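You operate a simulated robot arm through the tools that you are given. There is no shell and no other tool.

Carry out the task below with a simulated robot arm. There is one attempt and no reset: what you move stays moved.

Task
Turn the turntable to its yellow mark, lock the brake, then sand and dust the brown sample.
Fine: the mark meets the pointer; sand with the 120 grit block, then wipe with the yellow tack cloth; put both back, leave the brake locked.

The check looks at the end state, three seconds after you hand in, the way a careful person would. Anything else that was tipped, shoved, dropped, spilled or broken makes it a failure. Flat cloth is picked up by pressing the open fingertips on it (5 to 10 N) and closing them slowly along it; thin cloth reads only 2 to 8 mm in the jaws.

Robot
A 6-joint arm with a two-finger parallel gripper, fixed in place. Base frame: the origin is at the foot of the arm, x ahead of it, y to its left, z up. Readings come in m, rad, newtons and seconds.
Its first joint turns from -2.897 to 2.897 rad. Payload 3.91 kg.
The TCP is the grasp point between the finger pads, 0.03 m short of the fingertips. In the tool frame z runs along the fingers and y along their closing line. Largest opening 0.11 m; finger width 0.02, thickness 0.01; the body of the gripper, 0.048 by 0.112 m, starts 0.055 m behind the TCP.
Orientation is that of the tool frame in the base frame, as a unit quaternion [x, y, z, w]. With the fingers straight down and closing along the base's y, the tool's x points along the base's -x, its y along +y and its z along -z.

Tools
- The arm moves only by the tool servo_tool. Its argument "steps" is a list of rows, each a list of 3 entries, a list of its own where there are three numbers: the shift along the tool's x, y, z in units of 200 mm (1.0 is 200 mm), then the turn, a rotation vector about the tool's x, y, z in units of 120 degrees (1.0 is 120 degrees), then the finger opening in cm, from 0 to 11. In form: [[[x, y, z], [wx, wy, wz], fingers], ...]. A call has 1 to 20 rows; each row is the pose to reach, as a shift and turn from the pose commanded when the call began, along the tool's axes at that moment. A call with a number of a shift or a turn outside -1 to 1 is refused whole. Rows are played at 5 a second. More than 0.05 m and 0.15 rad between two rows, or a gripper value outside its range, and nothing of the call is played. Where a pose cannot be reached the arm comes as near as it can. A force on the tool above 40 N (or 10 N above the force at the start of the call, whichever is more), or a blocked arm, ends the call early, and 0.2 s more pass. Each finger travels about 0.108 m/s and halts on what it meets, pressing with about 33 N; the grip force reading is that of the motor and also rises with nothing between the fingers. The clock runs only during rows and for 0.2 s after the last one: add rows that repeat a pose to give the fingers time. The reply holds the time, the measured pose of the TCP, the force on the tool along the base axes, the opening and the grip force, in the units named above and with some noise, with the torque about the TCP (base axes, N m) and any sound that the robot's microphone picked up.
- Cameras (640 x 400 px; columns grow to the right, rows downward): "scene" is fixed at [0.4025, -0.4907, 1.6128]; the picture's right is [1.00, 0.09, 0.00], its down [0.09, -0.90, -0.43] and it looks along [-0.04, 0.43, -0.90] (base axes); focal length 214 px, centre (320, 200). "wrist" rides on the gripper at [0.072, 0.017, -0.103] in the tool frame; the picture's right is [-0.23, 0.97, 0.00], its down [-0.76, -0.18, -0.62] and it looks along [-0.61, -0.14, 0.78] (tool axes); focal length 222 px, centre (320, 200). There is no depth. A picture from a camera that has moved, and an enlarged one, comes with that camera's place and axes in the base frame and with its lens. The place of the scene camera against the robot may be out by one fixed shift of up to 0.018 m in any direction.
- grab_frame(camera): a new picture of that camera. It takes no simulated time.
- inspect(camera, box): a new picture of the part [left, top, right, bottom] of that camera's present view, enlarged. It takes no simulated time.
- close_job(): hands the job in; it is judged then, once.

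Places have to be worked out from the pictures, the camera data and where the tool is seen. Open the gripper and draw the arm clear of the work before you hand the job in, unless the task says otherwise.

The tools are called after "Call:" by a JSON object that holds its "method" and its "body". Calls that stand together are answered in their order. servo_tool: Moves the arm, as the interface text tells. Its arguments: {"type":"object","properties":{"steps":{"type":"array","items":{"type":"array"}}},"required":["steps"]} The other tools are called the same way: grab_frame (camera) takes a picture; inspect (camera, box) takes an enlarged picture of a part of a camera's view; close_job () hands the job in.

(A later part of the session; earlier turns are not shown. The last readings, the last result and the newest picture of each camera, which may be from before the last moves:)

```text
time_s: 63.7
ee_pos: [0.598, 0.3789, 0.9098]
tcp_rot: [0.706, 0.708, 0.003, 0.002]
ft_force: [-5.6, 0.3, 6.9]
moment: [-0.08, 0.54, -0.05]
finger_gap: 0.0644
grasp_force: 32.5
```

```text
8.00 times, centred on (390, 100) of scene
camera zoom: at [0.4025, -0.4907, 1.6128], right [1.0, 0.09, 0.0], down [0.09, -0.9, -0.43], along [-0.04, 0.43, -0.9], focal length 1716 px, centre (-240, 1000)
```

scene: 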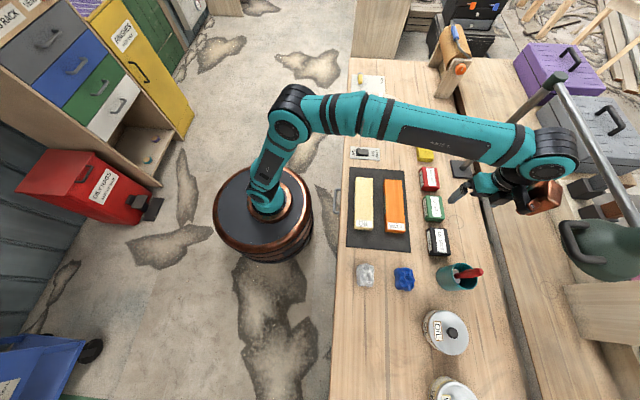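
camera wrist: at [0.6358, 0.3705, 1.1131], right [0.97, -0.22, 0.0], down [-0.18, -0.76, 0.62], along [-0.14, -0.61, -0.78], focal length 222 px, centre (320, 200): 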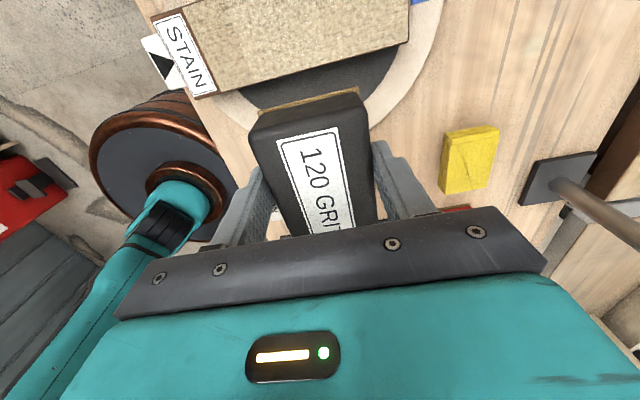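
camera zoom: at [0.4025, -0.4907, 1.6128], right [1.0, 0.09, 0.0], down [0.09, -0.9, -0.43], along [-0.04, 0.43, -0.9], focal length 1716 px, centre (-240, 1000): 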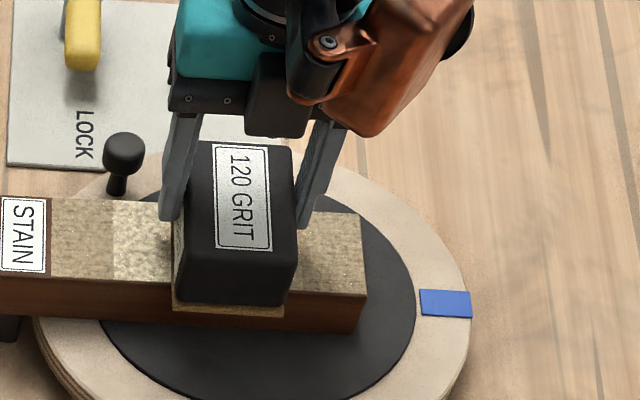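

The leftward stroke dragged the sample again (about 5 cm total now), while rightward strokes slide. I lift straight off at once, and will set the block down beside the turntable so I can grip the sample and return it.

Call:
{"method": "servo_tool", "body": {"steps": [[[0, 0, -0.02], [0, 0, 0], 5.2], [[0, 0, -0.1], [0, 0, 0], 5.2], [[0, 0, -0.25], [0, 0, 0], 5.2], [[0, 0.1, -0.4], [0, 0, 0], 5.2], [[0, 0.3, -0.45], [0, 0, 0], 5.2], [[0, 0.5, -0.45], [0, 0, 0], 5.2], [[0, 0.7, -0.45], [0, 0, 0], 5.2], [[0, 0.9, -0.45], [0, 0, 0], 5.2], [[0, 1.0, -0.45], [0, 0, 0], 5.2], [[0, 1.0, -0.45], [0, 0, 0], 5.2]]}}

Call:
{"method": "inspect", "body": {"camera": "scene", "box": [340, 70, 420, 130]}}

Call:
{"method": "grab_frame", "body": {"camera": "scene"}}

Call:
{"method": "grab_frame", "body": {"camera": "wrist"}}

```text
time_s: 65.9
ee_pos: [0.8002, 0.3798, 1.0013]
tcp_rot: [0.706, 0.709, 0.002, 0.001]
ft_force: [0.8, 0.9, -0.8]
moment: [-0.01, -0.01, 0.0]
finger_gap: 0.0644
grasp_force: 32.6
```

```text
6.67 times, centred on (380, 100) of scene
camera zoom: at [0.4025, -0.4907, 1.6128], right [1.0, 0.09, 0.0], down [0.09, -0.9, -0.43], along [-0.04, 0.43, -0.9], focal length 1430 px, centre (-80, 867)
```

zoom: 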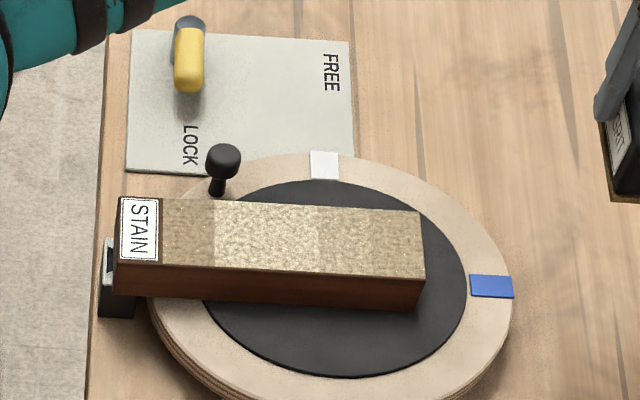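

```text
taken
```

scene: 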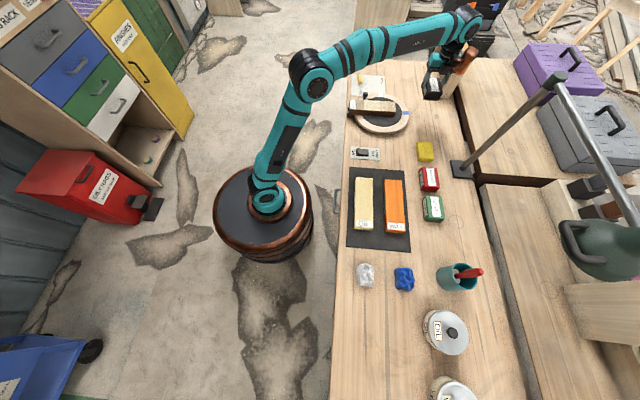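

```text
taken
camera wrist: at [0.8153, 0.4511, 1.1041], right [0.97, -0.22, 0.0], down [-0.18, -0.76, 0.62], along [-0.14, -0.61, -0.78], focal length 222 px, centre (320, 200)
```

wrist: 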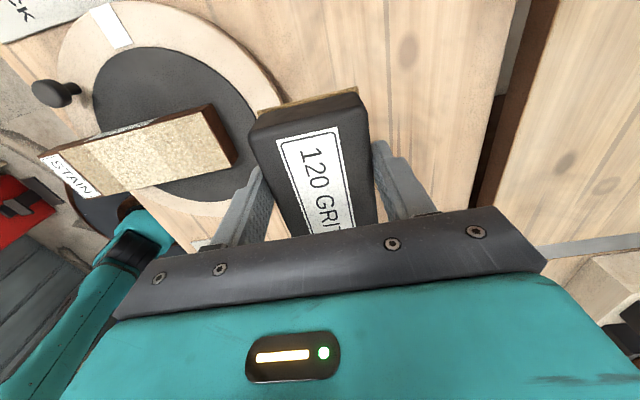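

The sample now sits ~5 cm toward -x, over the pointer. The bench right of the turntable is clear, so I set the block down temporarily at about (0.85, 0.36).

Call:
{"method": "servo_tool", "body": {"steps": [[[-0.05, 0.12, 0.05], [0, 0, 0], 5.2], [[-0.1, 0.25, 0.15], [0, 0, 0], 5.2], [[-0.1, 0.25, 0.3], [0, 0, 0], 5.2], [[-0.1, 0.25, 0.45], [0, 0, 0], 5.2], [[-0.1, 0.25, 0.6], [0, 0, 0], 5.2], [[-0.1, 0.25, 0.6], [0, 0, 0], 5.2]]}}

Call:
{"method": "grab_frame", "body": {"camera": "wrist"}}

Call:
{"method": "inspect", "body": {"camera": "scene", "box": [380, 50, 500, 130]}}

```text
time_s: 67.3
ee_pos: [0.8499, 0.3597, 0.8825]
tcp_rot: [0.706, 0.708, 0.003, 0.0]
ft_force: [0.3, -0.4, -1.8]
moment: [0.02, -0.02, -0.02]
finger_gap: 0.0642
grasp_force: 33.2
```

```text
taken
camera wrist: at [0.866, 0.4325, 0.9852], right [0.97, -0.22, 0.0], down [-0.18, -0.76, 0.62], along [-0.14, -0.61, -0.78], focal length 222 px, centre (320, 200)
```

wrist: 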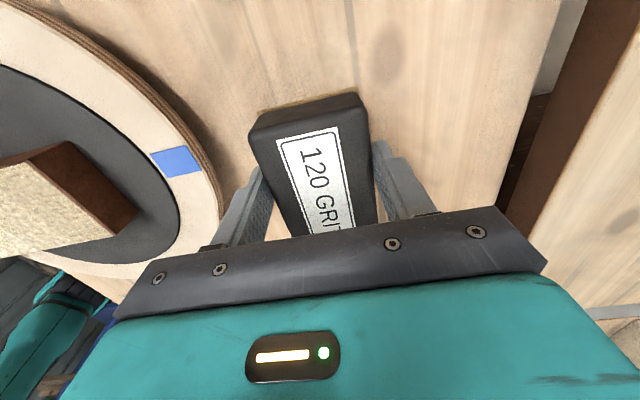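

```text
5.00 times, centred on (440, 90) of scene
camera zoom: at [0.4025, -0.4907, 1.6128], right [1.0, 0.09, 0.0], down [0.09, -0.9, -0.43], along [-0.04, 0.43, -0.9], focal length 1072 px, centre (-280, 750)
```

zoom: 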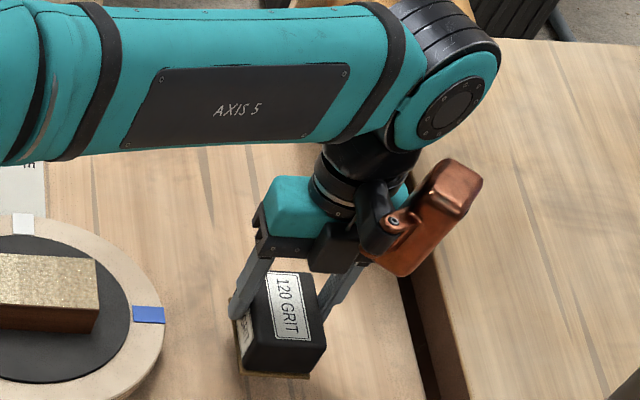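

Clear all round. I lower to just above the bench and then feel for contact.

Call:
{"method": "servo_tool", "body": {"steps": [[[0, 0, 0.06], [0, 0, 0], 5.2], [[0, 0, 0.12], [0, 0, 0], 5.2], [[0, 0, 0.145], [0, 0, 0], 5.2], [[0, 0, 0.155], [0, 0, 0], 5.2], [[0, 0, 0.165], [0, 0, 0], 5.2]]}}

```text
time_s: 68.5
ee_pos: [0.8488, 0.36, 0.847]
tcp_rot: [0.706, 0.708, 0.002, 0.0]
ft_force: [0.6, 1.2, -1.8]
moment: [0.01, -0.02, 0.01]
finger_gap: 0.0643
grasp_force: 32.3
```

Call:
{"method": "servo_tool", "body": {"steps": [[[0, 0, 0.005], [0, 0, 0], 5.2], [[0, 0, 0.01], [0, 0, 0], 5.2], [[0, 0, 0.01], [0, 0, 0], 5.2]]}}

```text
time_s: 69.3
ee_pos: [0.8488, 0.3603, 0.8472]
tcp_rot: [0.706, 0.709, 0.002, 0.0]
ft_force: [0.9, 0.0, -1.9]
moment: [0.05, -0.01, 0.03]
finger_gap: 0.0646
grasp_force: 33.4
```

No contact yet at 0.847; another 2–3 mm in small steps.

Call:
{"method": "servo_tool", "body": {"steps": [[[0, 0, 0.005], [0, 0, 0], 5.2], [[0, 0, 0.01], [0, 0, 0], 5.2], [[0, 0, 0.01], [0, 0, 0], 5.2]]}}

```text
time_s: 70.1
ee_pos: [0.8481, 0.3602, 0.8447]
tcp_rot: [0.706, 0.708, 0.002, 0.001]
ft_force: [4.7, 0.0, 7.9]
moment: [-0.39, 0.11, 0.17]
finger_gap: 0.0642
grasp_force: 33.2
```

The block rests on the bench (7.9 N). I open and lift straight up.

Call:
{"method": "servo_tool", "body": {"steps": [[[0, 0, 0], [0, 0, 0], 6.8], [[0, 0, 0], [0, 0, 0], 7.8], [[0, 0, 0], [0, 0, 0], 9], [[0, 0, 0], [0, 0, 0], 9], [[0, 0, -0.1], [0, 0, 0], 9], [[0, 0, -0.3], [0, 0, 0], 9], [[0, 0, -0.5], [0, 0, 0], 9], [[0, 0, -0.7], [0, 0, 0], 9], [[0, 0, -0.7], [0, 0, 0], 9]]}}

Call:
{"method": "grab_frame", "body": {"camera": "wrist"}}

Call:
{"method": "inspect", "body": {"camera": "scene", "box": [340, 60, 440, 130]}}

```text
time_s: 72.1
ee_pos: [0.849, 0.36, 0.9845]
tcp_rot: [0.706, 0.709, 0.002, 0.001]
ft_force: [0.2, 0.5, 0.0]
moment: [0.01, 0.04, 0.02]
finger_gap: 0.09
grasp_force: 0.1
```

```text
taken
camera wrist: at [0.8636, 0.4313, 1.0881], right [0.97, -0.22, 0.0], down [-0.18, -0.76, 0.62], along [-0.14, -0.61, -0.78], focal length 222 px, centre (320, 200)
```

wrist: 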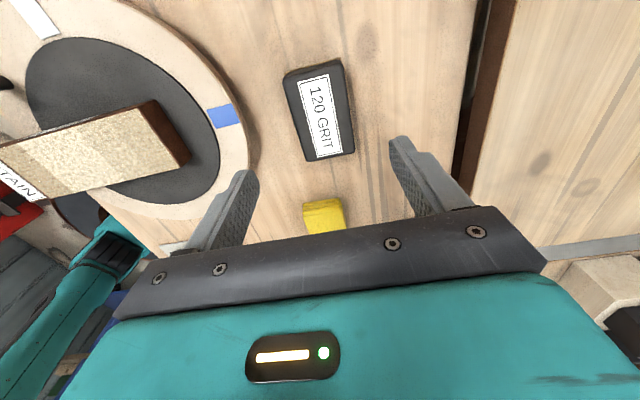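

```text
5.71 times, centred on (390, 95) of scene
camera zoom: at [0.4025, -0.4907, 1.6128], right [1.0, 0.09, 0.0], down [0.09, -0.9, -0.43], along [-0.04, 0.43, -0.9], focal length 1226 px, centre (-80, 800)
```

zoom: 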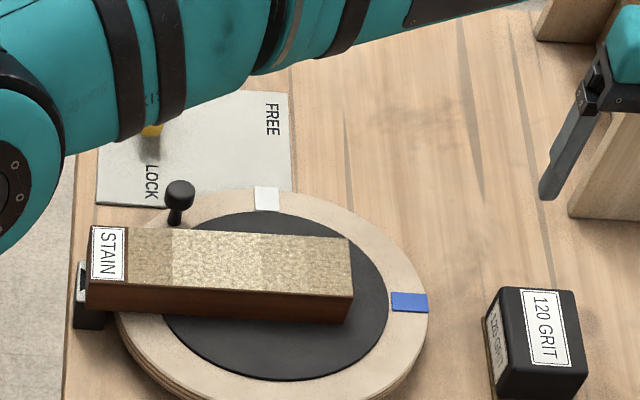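

Block stands safely on the bench. By comparing image corners the sample has to go back +x by about 50 mm; I move over to it and turn the tool to close along y.

Call:
{"method": "servo_tool", "body": {"steps": [[[0, -0.2, 0], [0, 0, 0], 9], [[0, -0.4, 0], [0, 0, 0], 9], [[0, -0.6, 0], [0, 0, 0], 9], [[0, -0.8, 0], [0, 0, 0], 9], [[0, -0.9, 0], [0, 0, 0], 9]]}}

Call:
{"method": "servo_tool", "body": {"steps": [[[0.007, -0.038, 0], [0, 0, -0.0682], 9], [[0.015, -0.076, 0], [0, 0, -0.1364], 9], [[0.022, -0.115, 0], [0, 0, -0.2046], 9], [[0.029, -0.153, 0], [0, 0, -0.2728], 9], [[0.036, -0.191, 0], [0, 0, -0.341], 9], [[0.044, -0.229, 0], [0, 0, -0.4092], 9], [[0.051, -0.267, 0], [0, 0, -0.4774], 9], [[0.058, -0.305, 0], [0, 0, -0.5456], 9], [[0.065, -0.344, 0], [0, 0, -0.6138], 9], [[0.073, -0.382, 0], [0, 0, -0.682], 9], [[0.08, -0.42, 0], [0, 0, -0.75], 9], [[0.08, -0.42, 0], [0, 0, -0.75], 9]]}}

Call:
{"method": "grab_frame", "body": {"camera": "wrist"}}

Call:
{"method": "inspect", "body": {"camera": "scene", "box": [340, 60, 440, 130]}}

```text
time_s: 73.3
ee_pos: [0.6692, 0.3591, 0.9836]
tcp_rot: [0.707, 0.708, 0.002, 0.001]
ft_force: [1.2, 0.2, -0.5]
moment: [-0.02, 0.06, -0.01]
finger_gap: 0.0901
grasp_force: 0.0
```

```text
time_s: 75.9
ee_pos: [0.5829, 0.3748, 0.9839]
tcp_rot: [-0.002, 1.0, 0.001, 0.002]
ft_force: [0.5, -0.5, -0.4]
moment: [-0.05, 0.01, -0.02]
finger_gap: 0.0897
grasp_force: 0.1
```

```text
taken
camera wrist: at [0.5102, 0.3902, 1.0866], right [0.22, 0.97, 0.0], down [0.76, -0.18, 0.63], along [0.61, -0.14, -0.78], focal length 222 px, centre (320, 200)
```

wrist: 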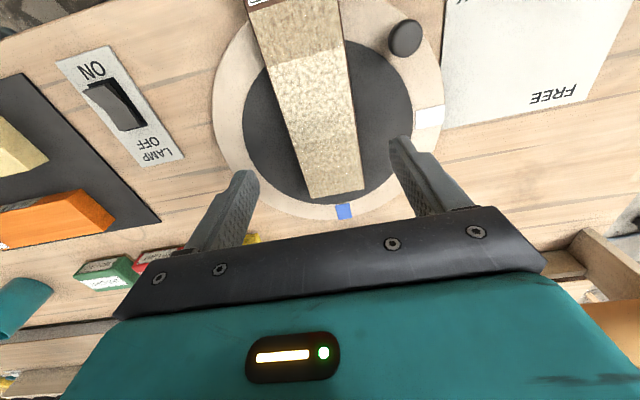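

```text
5.71 times, centred on (390, 95) of scene
camera zoom: at [0.4025, -0.4907, 1.6128], right [1.0, 0.09, 0.0], down [0.09, -0.9, -0.43], along [-0.04, 0.43, -0.9], focal length 1226 px, centre (-80, 800)
```

zoom: 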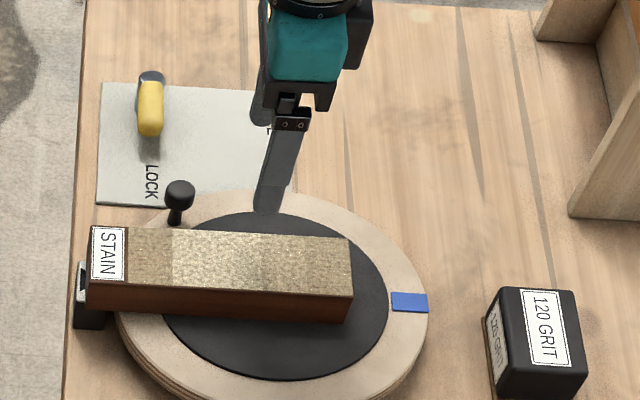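

The sample's right end is at x≈0.677 (was 0.728) and it is nearly straight. I descend with the fingers either side of it at x≈0.583.

Call:
{"method": "servo_tool", "body": {"steps": [[[0, 0, 0.15], [0, 0, 0], 9], [[0, 0, 0.3], [0, 0, 0], 9], [[0, 0, 0.45], [0, 0, 0], 9], [[0, 0, 0.5], [0, 0, 0], 9], [[0, 0, 0.55], [0, 0, 0], 9], [[0, 0, 0.55], [0, 0, 0], 9]]}}

Call:
{"method": "grab_frame", "body": {"camera": "wrist"}}

Call:
{"method": "inspect", "body": {"camera": "scene", "box": [350, 70, 420, 130]}}

```text
time_s: 77.3
ee_pos: [0.5856, 0.3747, 0.8718]
tcp_rot: [-0.002, 1.0, 0.0, 0.002]
ft_force: [-0.6, 0.5, -0.1]
moment: [0.0, 0.01, -0.02]
finger_gap: 0.09
grasp_force: 0.0
```

```text
taken
camera wrist: at [0.5115, 0.3905, 0.9759], right [0.22, 0.97, 0.0], down [0.76, -0.18, 0.63], along [0.61, -0.14, -0.78], focal length 222 px, centre (320, 200)
```

wrist: 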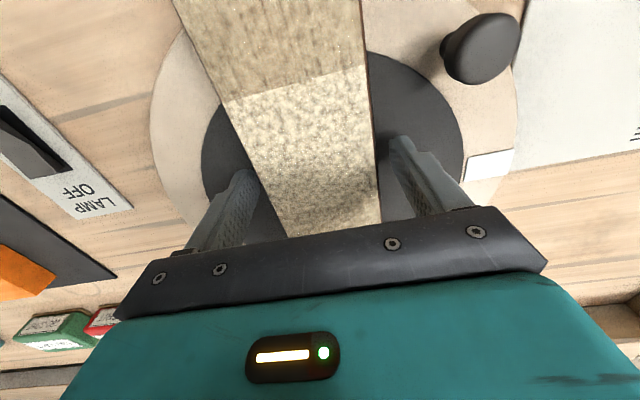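

```text
6.67 times, centred on (385, 100) of scene
camera zoom: at [0.4025, -0.4907, 1.6128], right [1.0, 0.09, 0.0], down [0.09, -0.9, -0.43], along [-0.04, 0.43, -0.9], focal length 1430 px, centre (-113, 867)
```

zoom: 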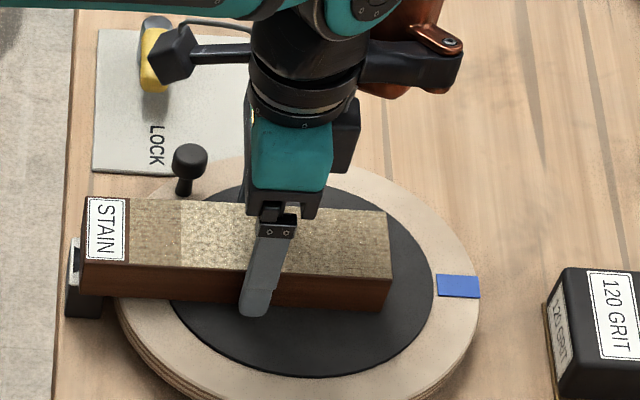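

Fingers straddle the sample with tips just above the pad. I close slowly on its sides.

Call:
{"method": "servo_tool", "body": {"steps": [[[0, 0, 0], [0, 0, 0], 8.2], [[0, 0, 0], [0, 0, 0], 7.4], [[0, 0, 0], [0, 0, 0], 6.8], [[0, 0, 0], [0, 0, 0], 6.2], [[0, 0, 0], [0, 0, 0], 5.8], [[0, 0, 0], [0, 0, 0], 5.8]]}}

```text
time_s: 78.7
ee_pos: [0.586, 0.3735, 0.8732]
tcp_rot: [-0.002, 1.0, 0.001, 0.002]
ft_force: [0.3, -0.4, 0.4]
moment: [-0.08, -0.02, 0.0]
finger_gap: 0.0692
grasp_force: 33.0
```

The sample is 69 mm wide and held. I slide it +x by 50.5 mm back to where it was.

Call:
{"method": "servo_tool", "body": {"steps": [[[-0.04, 0, 0], [0, 0, 0], 5.8], [[-0.08, 0, 0], [0, 0, 0], 5.8], [[-0.12, 0, 0], [0, 0, 0], 5.8], [[-0.16, 0, 0], [0, 0, 0], 5.8], [[-0.2, 0, 0], [0, 0, 0], 5.8], [[-0.24, 0, 0], [0, 0, 0], 5.8], [[-0.2525, 0, 0], [0, 0, 0], 5.8], [[-0.2525, 0, 0], [0, 0, 0], 5.8]]}}

Call:
{"method": "inspect", "body": {"camera": "scene", "box": [340, 65, 420, 125]}}

```text
time_s: 80.5
ee_pos: [0.6337, 0.3751, 0.8736]
tcp_rot: [-0.001, 1.0, 0.001, 0.002]
ft_force: [-3.4, 0.4, 6.2]
moment: [-0.06, 0.28, 0.02]
finger_gap: 0.0697
grasp_force: 32.8
```

```text
6.67 times, centred on (380, 95) of scene
camera zoom: at [0.4025, -0.4907, 1.6128], right [1.0, 0.09, 0.0], down [0.09, -0.9, -0.43], along [-0.04, 0.43, -0.9], focal length 1430 px, centre (-80, 900)
```

zoom: 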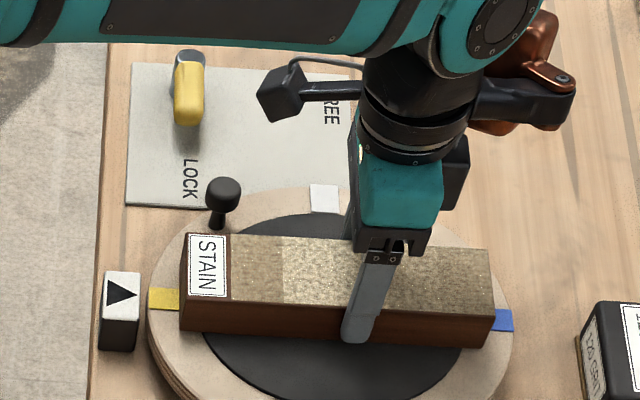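

Nearly there, about 2–3 mm short compared with the earlier picture at the same zoom. I nudge 2.5 mm more, then release and lift.

Call:
{"method": "servo_tool", "body": {"steps": [[[-0.006, 0, 0], [0, 0, 0], 5.8], [[-0.0125, 0, 0], [0, 0, 0], 5.8], [[-0.0125, 0, 0], [0, 0, 0], 5.8], [[-0.0125, 0, 0], [0, 0, 0], 7], [[-0.0125, 0, 0], [0, 0, 0], 8], [[-0.0125, 0, 0], [0, 0, 0], 9], [[-0.0125, 0, 0], [0, 0, 0], 9], [[-0.0125, 0, -0.15], [0, 0, 0], 9], [[-0.0125, 0, -0.35], [0, 0, 0], 9], [[-0.0125, 0, -0.55], [0, 0, 0], 9], [[-0.0125, 0, -0.55], [0, 0, 0], 9]]}}

Call:
{"method": "inspect", "body": {"camera": "scene", "box": [340, 65, 420, 125]}}

Call:
{"method": "grab_frame", "body": {"camera": "wrist"}}

```text
time_s: 82.9
ee_pos: [0.6382, 0.3758, 0.9847]
tcp_rot: [-0.001, 1.0, 0.001, 0.001]
ft_force: [-0.9, -0.4, 0.0]
moment: [-0.01, -0.04, -0.07]
finger_gap: 0.0899
grasp_force: 0.1
```

```text
6.67 times, centred on (380, 95) of scene
camera zoom: at [0.4025, -0.4907, 1.6128], right [1.0, 0.09, 0.0], down [0.09, -0.9, -0.43], along [-0.04, 0.43, -0.9], focal length 1430 px, centre (-80, 900)
```

zoom: 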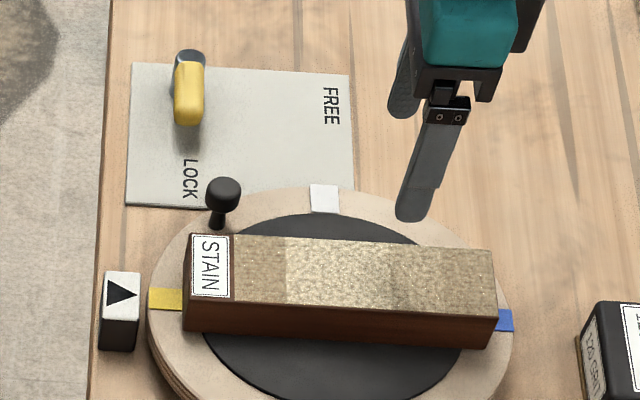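

```text
taken
camera wrist: at [0.5659, 0.3907, 1.0867], right [0.22, 0.97, 0.0], down [0.76, -0.18, 0.63], along [0.61, -0.14, -0.78], focal length 222 px, centre (320, 200)
```

wrist: 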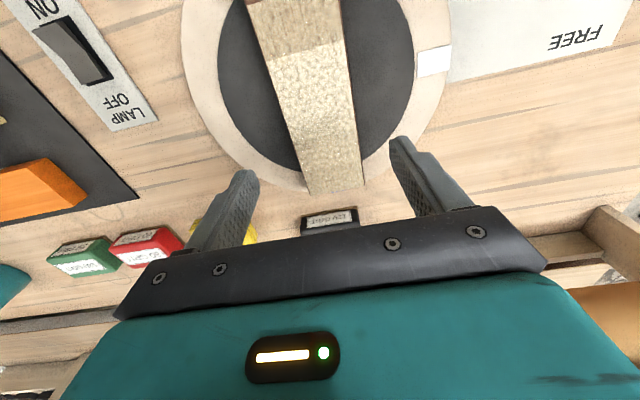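

The sample is back at its original place. I zoom on its surface to judge the sanding.

Call:
{"method": "inspect", "body": {"camera": "scene", "box": [360, 92, 412, 120]}}

Call:
{"method": "inspect", "body": {"camera": "wrist", "box": [220, 0, 400, 200]}}

```text
12.31 times, centred on (386, 106) of scene
camera zoom: at [0.4025, -0.4907, 1.6128], right [1.0, 0.09, 0.0], down [0.09, -0.9, -0.43], along [-0.04, 0.43, -0.9], focal length 2640 px, centre (-492, 1357)
```

zoom: 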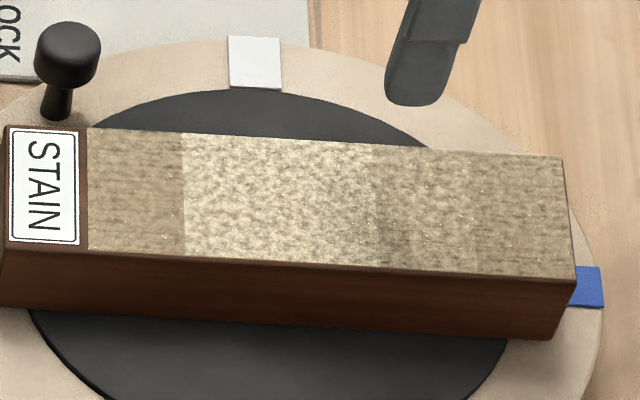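

```text
2.00 times, centred on (310, 100) of wrist
camera zoom: at [0.5659, 0.3907, 1.0867], right [0.22, 0.97, 0.0], down [0.76, -0.18, 0.63], along [0.61, -0.14, -0.78], focal length 444 px, centre (340, 400)
```

zoom: 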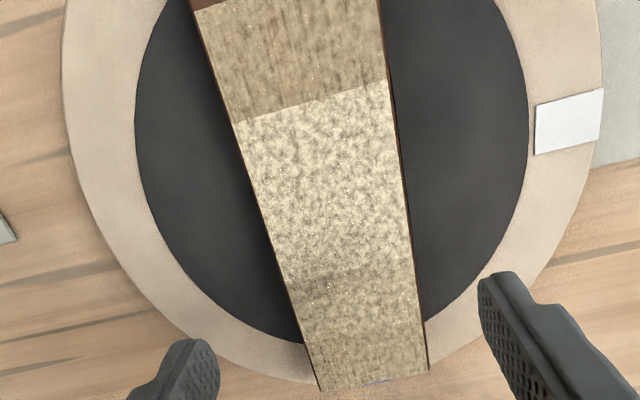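

The sanding shows five bands along the length; bands 2–3 are well sanded while band 1 (next to the label) and 4–5 have less. I fetch the block again for light rightward-only strokes.

Call:
{"method": "servo_tool", "body": {"steps": [[[-0.055, -0.004, 0], [0, 0, 0.0682], 9], [[-0.11, -0.008, 0], [0, 0, 0.1364], 9], [[-0.165, -0.012, 0], [0, 0, 0.2046], 9], [[-0.22, -0.016, 0], [0, 0, 0.2728], 9], [[-0.275, -0.02, 0], [0, 0, 0.341], 9], [[-0.33, -0.024, 0], [0, 0, 0.4092], 9], [[-0.385, -0.028, 0], [0, 0, 0.4774], 9], [[-0.44, -0.032, 0], [0, 0, 0.5456], 9], [[-0.495, -0.036, 0], [0, 0, 0.6138], 9], [[-0.55, -0.04, 0], [0, 0, 0.682], 9], [[-0.6, -0.04, 0], [0, 0, 0.75], 9], [[-0.6, -0.04, 0], [0, 0, 0.75], 9]]}}

```text
time_s: 85.5
ee_pos: [0.7567, 0.3672, 0.9838]
tcp_rot: [0.707, 0.707, 0.002, 0.0]
ft_force: [0.9, -0.1, 0.0]
moment: [0.03, 0.0, -0.02]
finger_gap: 0.09
grasp_force: 0.0
```

At (0.757, 0.367) with closing along x again. I move over the block's set-down spot and lower to just above it for a check.

Call:
{"method": "servo_tool", "body": {"steps": [[[-0.01, 0.15, 0], [0, 0, 0], 9], [[-0.02, 0.3, 0], [0, 0, 0], 9], [[-0.035, 0.457, 0], [0, 0, 0], 9], [[-0.035, 0.457, 0.2], [0, 0, 0], 9], [[-0.035, 0.457, 0.4], [0, 0, 0], 9], [[-0.035, 0.457, 0.4], [0, 0, 0], 9]]}}

Call:
{"method": "grab_frame", "body": {"camera": "wrist"}}

```text
time_s: 86.9
ee_pos: [0.8505, 0.3611, 0.9047]
tcp_rot: [0.706, 0.708, 0.002, 0.001]
ft_force: [-0.1, 0.7, 0.4]
moment: [-0.02, 0.01, 0.02]
finger_gap: 0.0898
grasp_force: 0.1
```

```text
taken
camera wrist: at [0.8656, 0.4332, 1.0084], right [0.97, -0.22, 0.0], down [-0.18, -0.76, 0.62], along [-0.14, -0.61, -0.78], focal length 222 px, centre (320, 200)
```

wrist: 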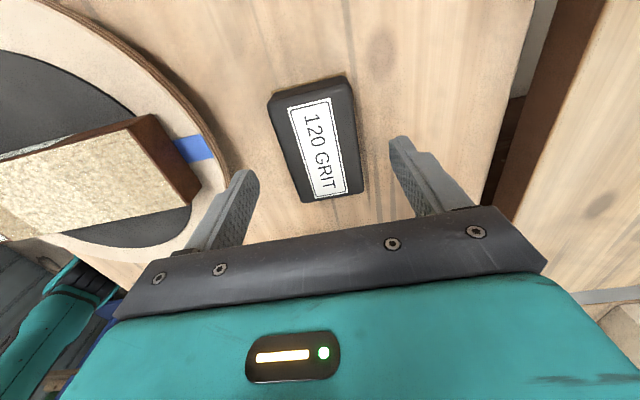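

The block is centred between the open fingers. I descend to z≈0.845 and close on it.

Call:
{"method": "servo_tool", "body": {"steps": [[[0, 0, 0.1], [0, 0, 0], 9], [[0, 0, 0.2], [0, 0, 0], 9], [[0, 0, 0.29], [0, 0, 0], 9], [[0, 0, 0.295], [0, 0, 0], 8], [[0, 0, 0.295], [0, 0, 0], 7], [[0, 0, 0.295], [0, 0, 0], 6.2], [[0, 0, 0.295], [0, 0, 0], 5.6], [[0, 0, 0.295], [0, 0, 0], 5.2], [[0, 0, 0.295], [0, 0, 0], 5.2]]}}

```text
time_s: 88.9
ee_pos: [0.8498, 0.3616, 0.8456]
tcp_rot: [0.706, 0.708, 0.002, 0.0]
ft_force: [-0.6, 0.0, 0.6]
moment: [-0.02, -0.01, 0.01]
finger_gap: 0.0645
grasp_force: 32.9
```

Block regripped. I lift it and carry it toward the left part of the sample at z≈0.96.

Call:
{"method": "servo_tool", "body": {"steps": [[[0, 0, -0.1], [0, 0, 0], 5.2], [[0, 0, -0.3], [0, 0, 0], 5.2], [[0, 0, -0.5], [0, 0, 0], 5.2], [[0, -0.15, -0.6], [0, 0, 0], 5.2], [[0.03, -0.35, -0.6], [0, 0, 0], 5.2], [[0.05, -0.55, -0.6], [0, 0, 0], 5.2], [[0.07, -0.75, -0.6], [0, 0, 0], 5.2], [[0.082, -0.95, -0.6], [0, 0, 0], 5.2]]}}

```text
time_s: 90.7
ee_pos: [0.6573, 0.3764, 0.9647]
tcp_rot: [0.706, 0.708, 0.001, 0.0]
ft_force: [0.9, 0.5, -2.4]
moment: [0.02, 0.06, -0.05]
finger_gap: 0.0645
grasp_force: 33.4
```

Above the sample; I move to x≈0.573 and lower to z≈0.915.

Call:
{"method": "servo_tool", "body": {"steps": [[[0.005, -0.2, 0], [0, 0, 0], 5.2], [[0.01, -0.42, 0], [0, 0, 0], 5.2], [[0.01, -0.42, 0.12], [0, 0, 0], 5.2], [[0.01, -0.42, 0.2], [0, 0, 0], 5.2], [[0.01, -0.42, 0.25], [0, 0, 0], 5.2], [[0.01, -0.42, 0.25], [0, 0, 0], 5.2]]}}

```text
time_s: 92.1
ee_pos: [0.5738, 0.379, 0.9148]
tcp_rot: [0.706, 0.708, 0.002, 0.002]
ft_force: [1.2, -0.5, -1.3]
moment: [-0.01, 0.01, -0.01]
finger_gap: 0.0642
grasp_force: 33.0
```

Free at 0.915. I step down by 1 mm, then 0.5 mm increments.

Call:
{"method": "servo_tool", "body": {"steps": [[[0, 0, 0.005], [0, 0, 0], 5.2], [[0, 0, 0.01], [0, 0, 0], 5.2], [[0, 0, 0.015], [0, 0, 0], 5.2], [[0, 0, 0.0175], [0, 0, 0], 5.2], [[0, 0, 0.0175], [0, 0, 0], 5.2]]}}

```text
time_s: 93.3
ee_pos: [0.5734, 0.3784, 0.9113]
tcp_rot: [0.706, 0.708, 0.001, 0.001]
ft_force: [-0.5, -0.4, -0.5]
moment: [-0.09, 0.05, 0.01]
finger_gap: 0.0643
grasp_force: 33.2
```

Just touching. Two more half-millimetre steps.

Call:
{"method": "servo_tool", "body": {"steps": [[[0, 0, 0.0025], [0, 0, 0], 5.2], [[0, 0, 0.005], [0, 0, 0], 5.2], [[0, 0, 0.005], [0, 0, 0], 5.2]]}}

```text
time_s: 94.1
ee_pos: [0.5743, 0.3782, 0.9098]
tcp_rot: [0.705, 0.709, 0.003, 0.001]
ft_force: [-0.8, 2.2, 11.3]
moment: [-0.12, 0.56, -0.01]
finger_gap: 0.064
grasp_force: 33.2
```

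11 N with pressure toward the label edge. I stroke rightward at this light load to x≈0.70.

Call:
{"method": "servo_tool", "body": {"steps": [[[0, 0.05, 0], [0, 0, 0], 5.2], [[0, 0.1, 0], [0, 0, 0], 5.2], [[0, 0.15, 0], [0, 0, 0], 5.2], [[0, 0.2, 0], [0, 0, 0], 5.2], [[0, 0.25, 0], [0, 0, 0], 5.2], [[0, 0.3, 0], [0, 0, 0], 5.2], [[0, 0.35, 0], [0, 0, 0], 5.2], [[0, 0.4, 0], [0, 0, 0], 5.2], [[0, 0.45, 0], [0, 0, 0], 5.2], [[0, 0.5, 0], [0, 0, 0], 5.2], [[0, 0.55, 0], [0, 0, 0], 5.2], [[0, 0.6, 0], [0, 0, 0], 5.2], [[0, 0.63, 0], [0, 0, 0], 5.2]]}}

Call:
{"method": "inspect", "body": {"camera": "scene", "box": [360, 85, 412, 120]}}

```text
time_s: 96.9
ee_pos: [0.7005, 0.3784, 0.9107]
tcp_rot: [0.706, 0.708, 0.002, 0.001]
ft_force: [0.0, 0.7, -2.2]
moment: [0.01, 0.0, 0.01]
finger_gap: 0.0642
grasp_force: 32.8
```

```text
11.43 times, centred on (386, 102) of scene
camera zoom: at [0.4025, -0.4907, 1.6128], right [1.0, 0.09, 0.0], down [0.09, -0.9, -0.43], along [-0.04, 0.43, -0.9], focal length 2451 px, centre (-434, 1314)
```

zoom: 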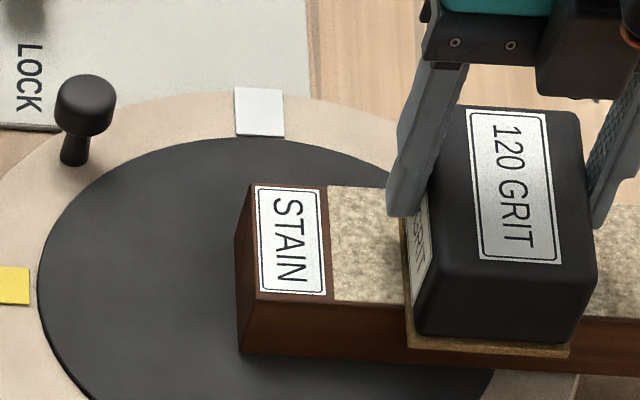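

That stroke dragged the sample +x by about 97 mm, so even 11 N is too much; sanding must be nearly weight-only (the first, very light strokes did not move it). I press moderately here and use the same grip of the paper to drag the sample back left.

Call:
{"method": "servo_tool", "body": {"steps": [[[0, 0, 0.005], [0, 0, 0], 5.2], [[0, 0, 0.0075], [0, 0, 0], 5.2], [[0, 0, 0.0075], [0, 0, 0], 5.2]]}}

Call:
{"method": "inspect", "body": {"camera": "scene", "box": [350, 75, 430, 130]}}

```text
time_s: 97.7
ee_pos: [0.7, 0.3792, 0.9105]
tcp_rot: [0.706, 0.708, 0.003, 0.001]
ft_force: [2.3, 1.7, 17.2]
moment: [-0.06, 0.42, -0.06]
finger_gap: 0.0644
grasp_force: 33.1
```

```text
7.27 times, centred on (390, 102) of scene
camera zoom: at [0.4025, -0.4907, 1.6128], right [1.0, 0.09, 0.0], down [0.09, -0.9, -0.43], along [-0.04, 0.43, -0.9], focal length 1560 px, centre (-189, 909)
```

zoom: 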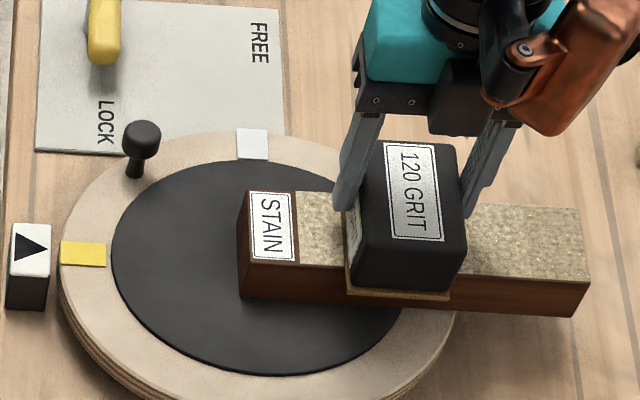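

The sample is straight, just shifted; its weight is still over the disc. I ease slightly and drag it left about 97 mm.

Call:
{"method": "servo_tool", "body": {"steps": [[[0, 0, -0.0025], [0, 0, 0], 5.2], [[0, -0.05, -0.0025], [0, 0, 0], 5.2], [[0, -0.1, -0.0025], [0, 0, 0], 5.2], [[0, -0.15, -0.0025], [0, 0, 0], 5.2], [[0, -0.2, -0.0025], [0, 0, 0], 5.2], [[0, -0.25, -0.0025], [0, 0, 0], 5.2], [[0, -0.3, -0.0025], [0, 0, 0], 5.2], [[0, -0.35, -0.0025], [0, 0, 0], 5.2], [[0, -0.4, -0.0025], [0, 0, 0], 5.2], [[0, -0.45, -0.0025], [0, 0, 0], 5.2], [[0, -0.48, -0.0025], [0, 0, 0], 5.2]]}}

Call:
{"method": "inspect", "body": {"camera": "scene", "box": [340, 65, 420, 125]}}

```text
time_s: 98.7
ee_pos: [0.6743, 0.3776, 0.9109]
tcp_rot: [0.706, 0.708, 0.003, 0.003]
ft_force: [2.9, -3.3, 6.5]
moment: [-0.3, 0.18, 0.19]
finger_gap: 0.0647
grasp_force: 32.7
stopped in row 4: the force on the tool passed its limit at 42 N (the readings are from after the stop); the commanded pose is now the measured one
```

```text
6.67 times, centred on (380, 95) of scene
camera zoom: at [0.4025, -0.4907, 1.6128], right [1.0, 0.09, 0.0], down [0.09, -0.9, -0.43], along [-0.04, 0.43, -0.9], focal length 1430 px, centre (-80, 900)
```

zoom: 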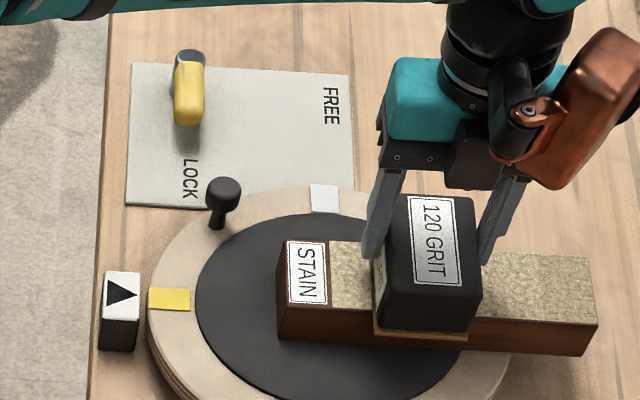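

It moved back 25 mm before the force limit; leftward motion builds up pressure. I continue in short drags, easing upward slightly as I go.

Call:
{"method": "servo_tool", "body": {"steps": [[[0, -0.04, -0.001], [0, 0, 0], 5.2], [[0, -0.08, -0.003], [0, 0, 0], 5.2], [[0, -0.12, -0.005], [0, 0, 0], 5.2], [[0, -0.16, -0.007], [0, 0, 0], 5.2]]}}

Call:
{"method": "inspect", "body": {"camera": "scene", "box": [340, 65, 420, 125]}}

```text
time_s: 99.7
ee_pos: [0.6416, 0.3786, 0.9106]
tcp_rot: [0.706, 0.709, 0.003, 0.002]
ft_force: [0.4, -0.3, -1.4]
moment: [0.05, 0.01, -0.01]
finger_gap: 0.0646
grasp_force: 33.2
```

```text
6.67 times, centred on (380, 95) of scene
camera zoom: at [0.4025, -0.4907, 1.6128], right [1.0, 0.09, 0.0], down [0.09, -0.9, -0.43], along [-0.04, 0.43, -0.9], focal length 1430 px, centre (-80, 900)
```

zoom: 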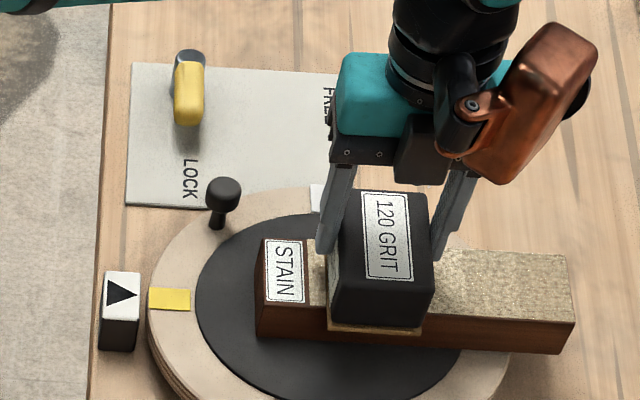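

Moved another 16 mm, 56 mm remain. I re-apply light pressure and drag again.

Call:
{"method": "servo_tool", "body": {"steps": [[[0, 0, 0.004], [0, 0, 0], 5.2], [[0, 0, 0.006], [0, 0, 0], 5.2], [[0, 0, 0.006], [0, 0, 0], 5.2]]}}

```text
time_s: 100.5
ee_pos: [0.6425, 0.3783, 0.9094]
tcp_rot: [0.706, 0.708, 0.003, 0.001]
ft_force: [0.7, 1.2, 5.5]
moment: [0.0, 0.24, -0.03]
finger_gap: 0.0645
grasp_force: 33.1
```

Call:
{"method": "servo_tool", "body": {"steps": [[[0, 0, 0.002], [0, 0, 0], 5.2], [[0, -0.04, 0.002], [0, 0, 0], 5.2], [[0, -0.08, 0.001], [0, 0, 0], 5.2], [[0, -0.12, 0.0], [0, 0, 0], 5.2], [[0, -0.16, -0.001], [0, 0, 0], 5.2]]}}

Call:
{"method": "inspect", "body": {"camera": "scene", "box": [340, 65, 420, 125]}}

```text
time_s: 101.7
ee_pos: [0.6108, 0.3762, 0.9114]
tcp_rot: [0.706, 0.708, 0.005, 0.002]
ft_force: [14.5, -1.0, 29.7]
moment: [-0.22, -0.25, 0.01]
finger_gap: 0.0643
grasp_force: 33.5
```

```text
6.67 times, centred on (380, 95) of scene
camera zoom: at [0.4025, -0.4907, 1.6128], right [1.0, 0.09, 0.0], down [0.09, -0.9, -0.43], along [-0.04, 0.43, -0.9], focal length 1430 px, centre (-80, 900)
```

zoom: 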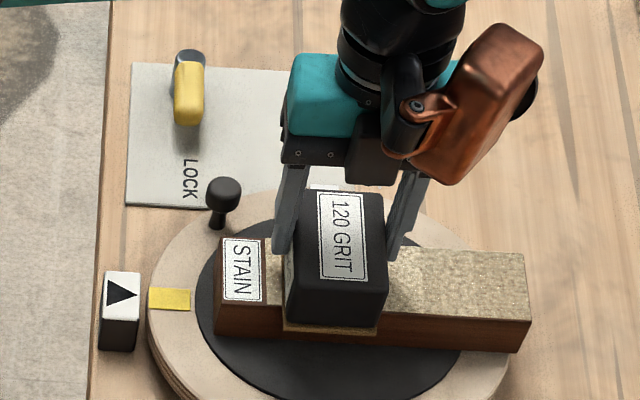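

24 mm remain. I ease ~1.3 mm and drag the rest.

Call:
{"method": "servo_tool", "body": {"steps": [[[0, 0, -0.007], [0, 0, 0], 5.2], [[0, -0.03, -0.008], [0, 0, 0], 5.2], [[0, -0.06, -0.009], [0, 0, 0], 5.2], [[0, -0.09, -0.01], [0, 0, 0], 5.2], [[0, -0.12, -0.011], [0, 0, 0], 5.2]]}}

Call:
{"method": "inspect", "body": {"camera": "scene", "box": [340, 65, 420, 125]}}

```text
time_s: 102.9
ee_pos: [0.5861, 0.3777, 0.9113]
tcp_rot: [0.706, 0.708, 0.003, 0.001]
ft_force: [0.1, 0.4, -1.7]
moment: [-0.01, -0.02, 0.02]
finger_gap: 0.0642
grasp_force: 33.3
```

```text
6.67 times, centred on (380, 95) of scene
camera zoom: at [0.4025, -0.4907, 1.6128], right [1.0, 0.09, 0.0], down [0.09, -0.9, -0.43], along [-0.04, 0.43, -0.9], focal length 1430 px, centre (-80, 900)
```

zoom: 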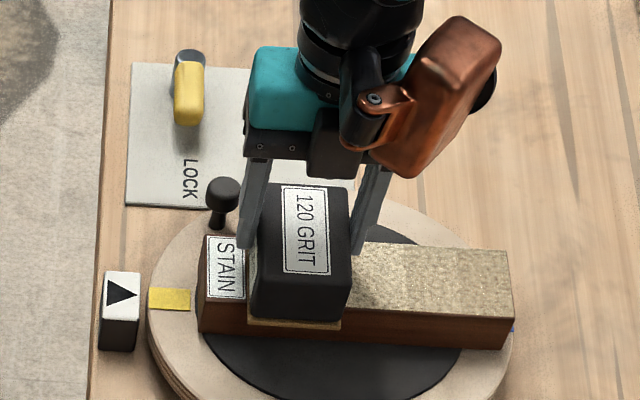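

12 mm remain and the contact is free. I lift the block away to look at the surface before any more light strokes.

Call:
{"method": "servo_tool", "body": {"steps": [[[0, 0, -0.1], [0, 0, 0], 5.2], [[0, 0, -0.3], [0, 0, 0], 5.2], [[-0.2, 0, -0.35], [0, 0, 0], 5.2], [[-0.4, 0.1, -0.35], [0, 0, 0], 5.2], [[-0.6, 0.2, -0.35], [0, 0, 0], 5.2], [[-0.8, 0.3, -0.35], [0, 0, 0], 5.2], [[-0.95, 0.4, -0.35], [0, 0, 0], 5.2], [[-0.95, 0.4, -0.35], [0, 0, 0], 5.2]]}}

Call:
{"method": "inspect", "body": {"camera": "scene", "box": [360, 90, 412, 122]}}

Call:
{"method": "inspect", "body": {"camera": "scene", "box": [340, 65, 420, 125]}}

```text
time_s: 104.7
ee_pos: [0.6689, 0.1876, 0.9823]
tcp_rot: [0.706, 0.708, 0.004, 0.002]
ft_force: [-0.7, 0.5, -1.6]
moment: [0.04, 0.0, -0.01]
finger_gap: 0.0643
grasp_force: 32.9
```

```text
12.31 times, centred on (386, 106) of scene
camera zoom: at [0.4025, -0.4907, 1.6128], right [1.0, 0.09, 0.0], down [0.09, -0.9, -0.43], along [-0.04, 0.43, -0.9], focal length 2640 px, centre (-492, 1357)
```

zoom: 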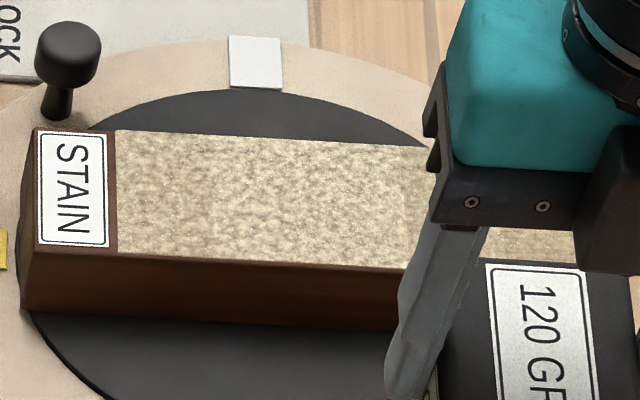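

```text
6.67 times, centred on (380, 95) of scene
camera zoom: at [0.4025, -0.4907, 1.6128], right [1.0, 0.09, 0.0], down [0.09, -0.9, -0.43], along [-0.04, 0.43, -0.9], focal length 1430 px, centre (-80, 900)
```

zoom: 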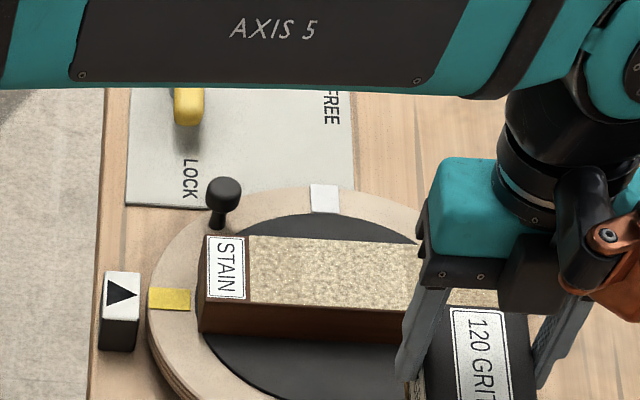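

Now the bands look evenly sanded. I shift the arm a bit more to see the right end.

Call:
{"method": "servo_tool", "body": {"steps": [[[-0.2, 0.1, 0], [0, 0, 0], 5.2], [[-0.4, 0.2, 0], [0, 0, 0], 5.2], [[-0.6, 0.3, 0], [0, 0, 0], 5.2], [[-0.6, 0.4, 0], [0, 0, 0], 5.2], [[-0.6, 0.4, 0], [0, 0, 0], 5.2]]}}

Call:
{"method": "inspect", "body": {"camera": "scene", "box": [360, 90, 412, 122]}}

Call:
{"method": "grab_frame", "body": {"camera": "scene"}}

```text
time_s: 105.9
ee_pos: [0.748, 0.0665, 0.9801]
tcp_rot: [0.706, 0.709, 0.004, 0.001]
ft_force: [0.6, 0.3, -1.4]
moment: [0.0, -0.02, 0.02]
finger_gap: 0.0644
grasp_force: 32.7
```

```text
12.31 times, centred on (386, 106) of scene
camera zoom: at [0.4025, -0.4907, 1.6128], right [1.0, 0.09, 0.0], down [0.09, -0.9, -0.43], along [-0.04, 0.43, -0.9], focal length 2640 px, centre (-492, 1357)
```

zoom: 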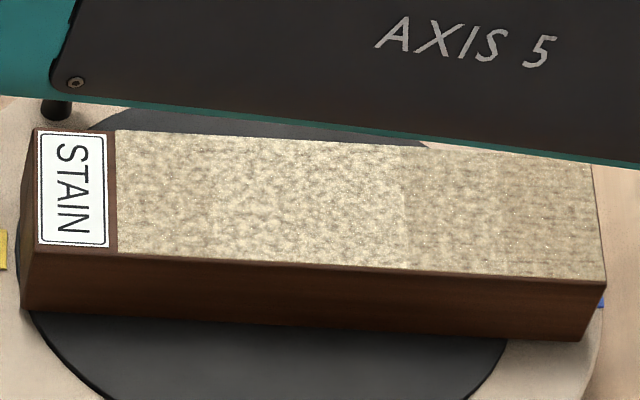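

```text
taken
```

scene: 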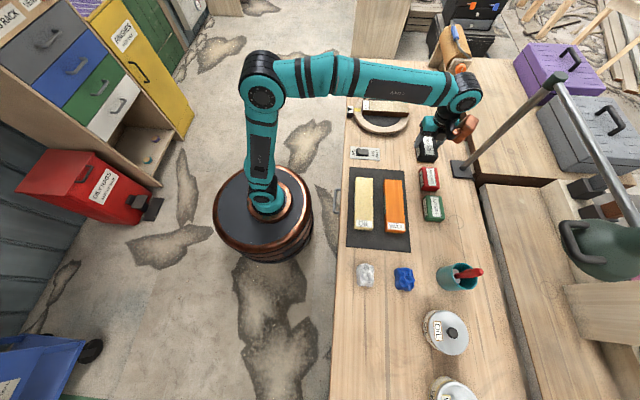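

Bands 4–5 at the right end are still a bit less sanded. I go back for short, very light strokes there.

Call:
{"method": "servo_tool", "body": {"steps": [[[0.2, -0.05, 0], [0, 0, 0], 5.2], [[0.4, -0.1, 0], [0, 0, 0], 5.2], [[0.6, -0.15, 0], [0, 0, 0], 5.2], [[0.8, -0.2, 0], [0, 0, 0], 5.2], [[1.0, -0.24, 0], [0, 0, 0], 5.2]]}}

Call:
{"method": "servo_tool", "body": {"steps": [[[0.2, 0, 0], [0, 0, 0], 5.2], [[0.4, 0, 0], [0, 0, 0], 5.2], [[0.5575, 0, 0], [0, 0, 0], 5.2], [[0.5575, 0, 0.15], [0, 0, 0], 5.2], [[0.5575, 0, 0.28], [0, 0, 0], 5.2], [[0.5575, 0, 0.325], [0, 0, 0], 5.2], [[0.5575, 0, 0.325], [0, 0, 0], 5.2]]}}

```text
time_s: 107.1
ee_pos: [0.7019, 0.2674, 0.9821]
tcp_rot: [0.706, 0.708, 0.004, 0.001]
ft_force: [0.0, -0.4, -1.2]
moment: [0.0, 0.01, 0.05]
finger_gap: 0.0647
grasp_force: 33.3
```

```text
time_s: 108.7
ee_pos: [0.6977, 0.3787, 0.9174]
tcp_rot: [0.706, 0.708, 0.003, 0.001]
ft_force: [0.7, -0.5, -1.0]
moment: [0.04, 0.01, 0.02]
finger_gap: 0.0641
grasp_force: 32.8
```

Over the right end, free. Stepping down to the very first contact.

Call:
{"method": "servo_tool", "body": {"steps": [[[0, 0, 0.005], [0, 0, 0], 5.2], [[0, 0, 0.01], [0, 0, 0], 5.2], [[0, 0, 0.015], [0, 0, 0], 5.2], [[0, 0, 0.02], [0, 0, 0], 5.2], [[0, 0, 0.0225], [0, 0, 0], 5.2], [[0, 0, 0.0225], [0, 0, 0], 5.2]]}}

```text
time_s: 110.1
ee_pos: [0.6984, 0.3801, 0.9137]
tcp_rot: [0.706, 0.708, 0.004, 0.001]
ft_force: [0.5, 0.3, -1.5]
moment: [0.01, 0.02, 0.03]
finger_gap: 0.0642
grasp_force: 32.6
```

Call:
{"method": "servo_tool", "body": {"steps": [[[0, 0, 0.0025], [0, 0, 0], 5.2], [[0, 0, 0.005], [0, 0, 0], 5.2], [[0, 0, 0.0075], [0, 0, 0], 5.2], [[0, 0, 0.0075], [0, 0, 0], 5.2]]}}

```text
time_s: 111.1
ee_pos: [0.6994, 0.3787, 0.9121]
tcp_rot: [0.706, 0.708, 0.004, 0.0]
ft_force: [0.4, 0.0, -1.7]
moment: [0.02, 0.01, -0.04]
finger_gap: 0.0644
grasp_force: 32.8
```

Still free at 0.912; half-millimetre steps again.

Call:
{"method": "servo_tool", "body": {"steps": [[[0, 0, 0.0025], [0, 0, 0], 5.2], [[0, 0, 0.005], [0, 0, 0], 5.2], [[0, 0, 0.0065], [0, 0, 0], 5.2], [[0, 0, 0.0065], [0, 0, 0], 5.2]]}}

```text
time_s: 112.1
ee_pos: [0.6989, 0.3796, 0.909]
tcp_rot: [0.706, 0.708, 0.004, 0.001]
ft_force: [-0.1, -0.1, -0.5]
moment: [-0.07, 0.06, 0.01]
finger_gap: 0.0645
grasp_force: 32.7
```

Feather contact now. I add 0.2 mm and make short back-and-forth strokes over bands 4–5.

Call:
{"method": "servo_tool", "body": {"steps": [[[0, 0, 0.001], [0, 0, 0], 5.2], [[0, -0.05, 0.001], [0, 0, 0], 5.2], [[0, -0.1, 0.001], [0, 0, 0], 5.2], [[0, -0.15, 0.001], [0, 0, 0], 5.2], [[0, -0.1, 0.001], [0, 0, 0], 5.2], [[0, -0.05, 0.001], [0, 0, 0], 5.2], [[0, 0, 0.001], [0, 0, 0], 5.2], [[0, 0.04, 0.001], [0, 0, 0], 5.2], [[0, 0.04, 0.001], [0, 0, 0], 5.2]]}}

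Call:
{"method": "inspect", "body": {"camera": "scene", "box": [340, 65, 420, 125]}}

```text
time_s: 114.1
ee_pos: [0.7061, 0.38, 0.9099]
tcp_rot: [0.706, 0.708, 0.004, 0.001]
ft_force: [-9.2, -0.1, 18.6]
moment: [-0.15, 1.1, 0.01]
finger_gap: 0.0644
grasp_force: 32.7
```

```text
6.67 times, centred on (380, 95) of scene
camera zoom: at [0.4025, -0.4907, 1.6128], right [1.0, 0.09, 0.0], down [0.09, -0.9, -0.43], along [-0.04, 0.43, -0.9], focal length 1430 px, centre (-80, 900)
```

zoom: 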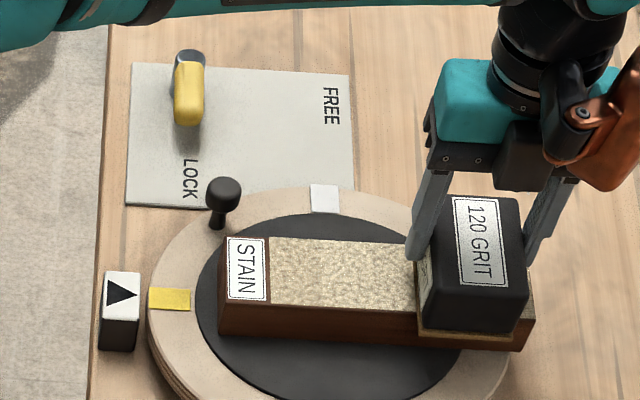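

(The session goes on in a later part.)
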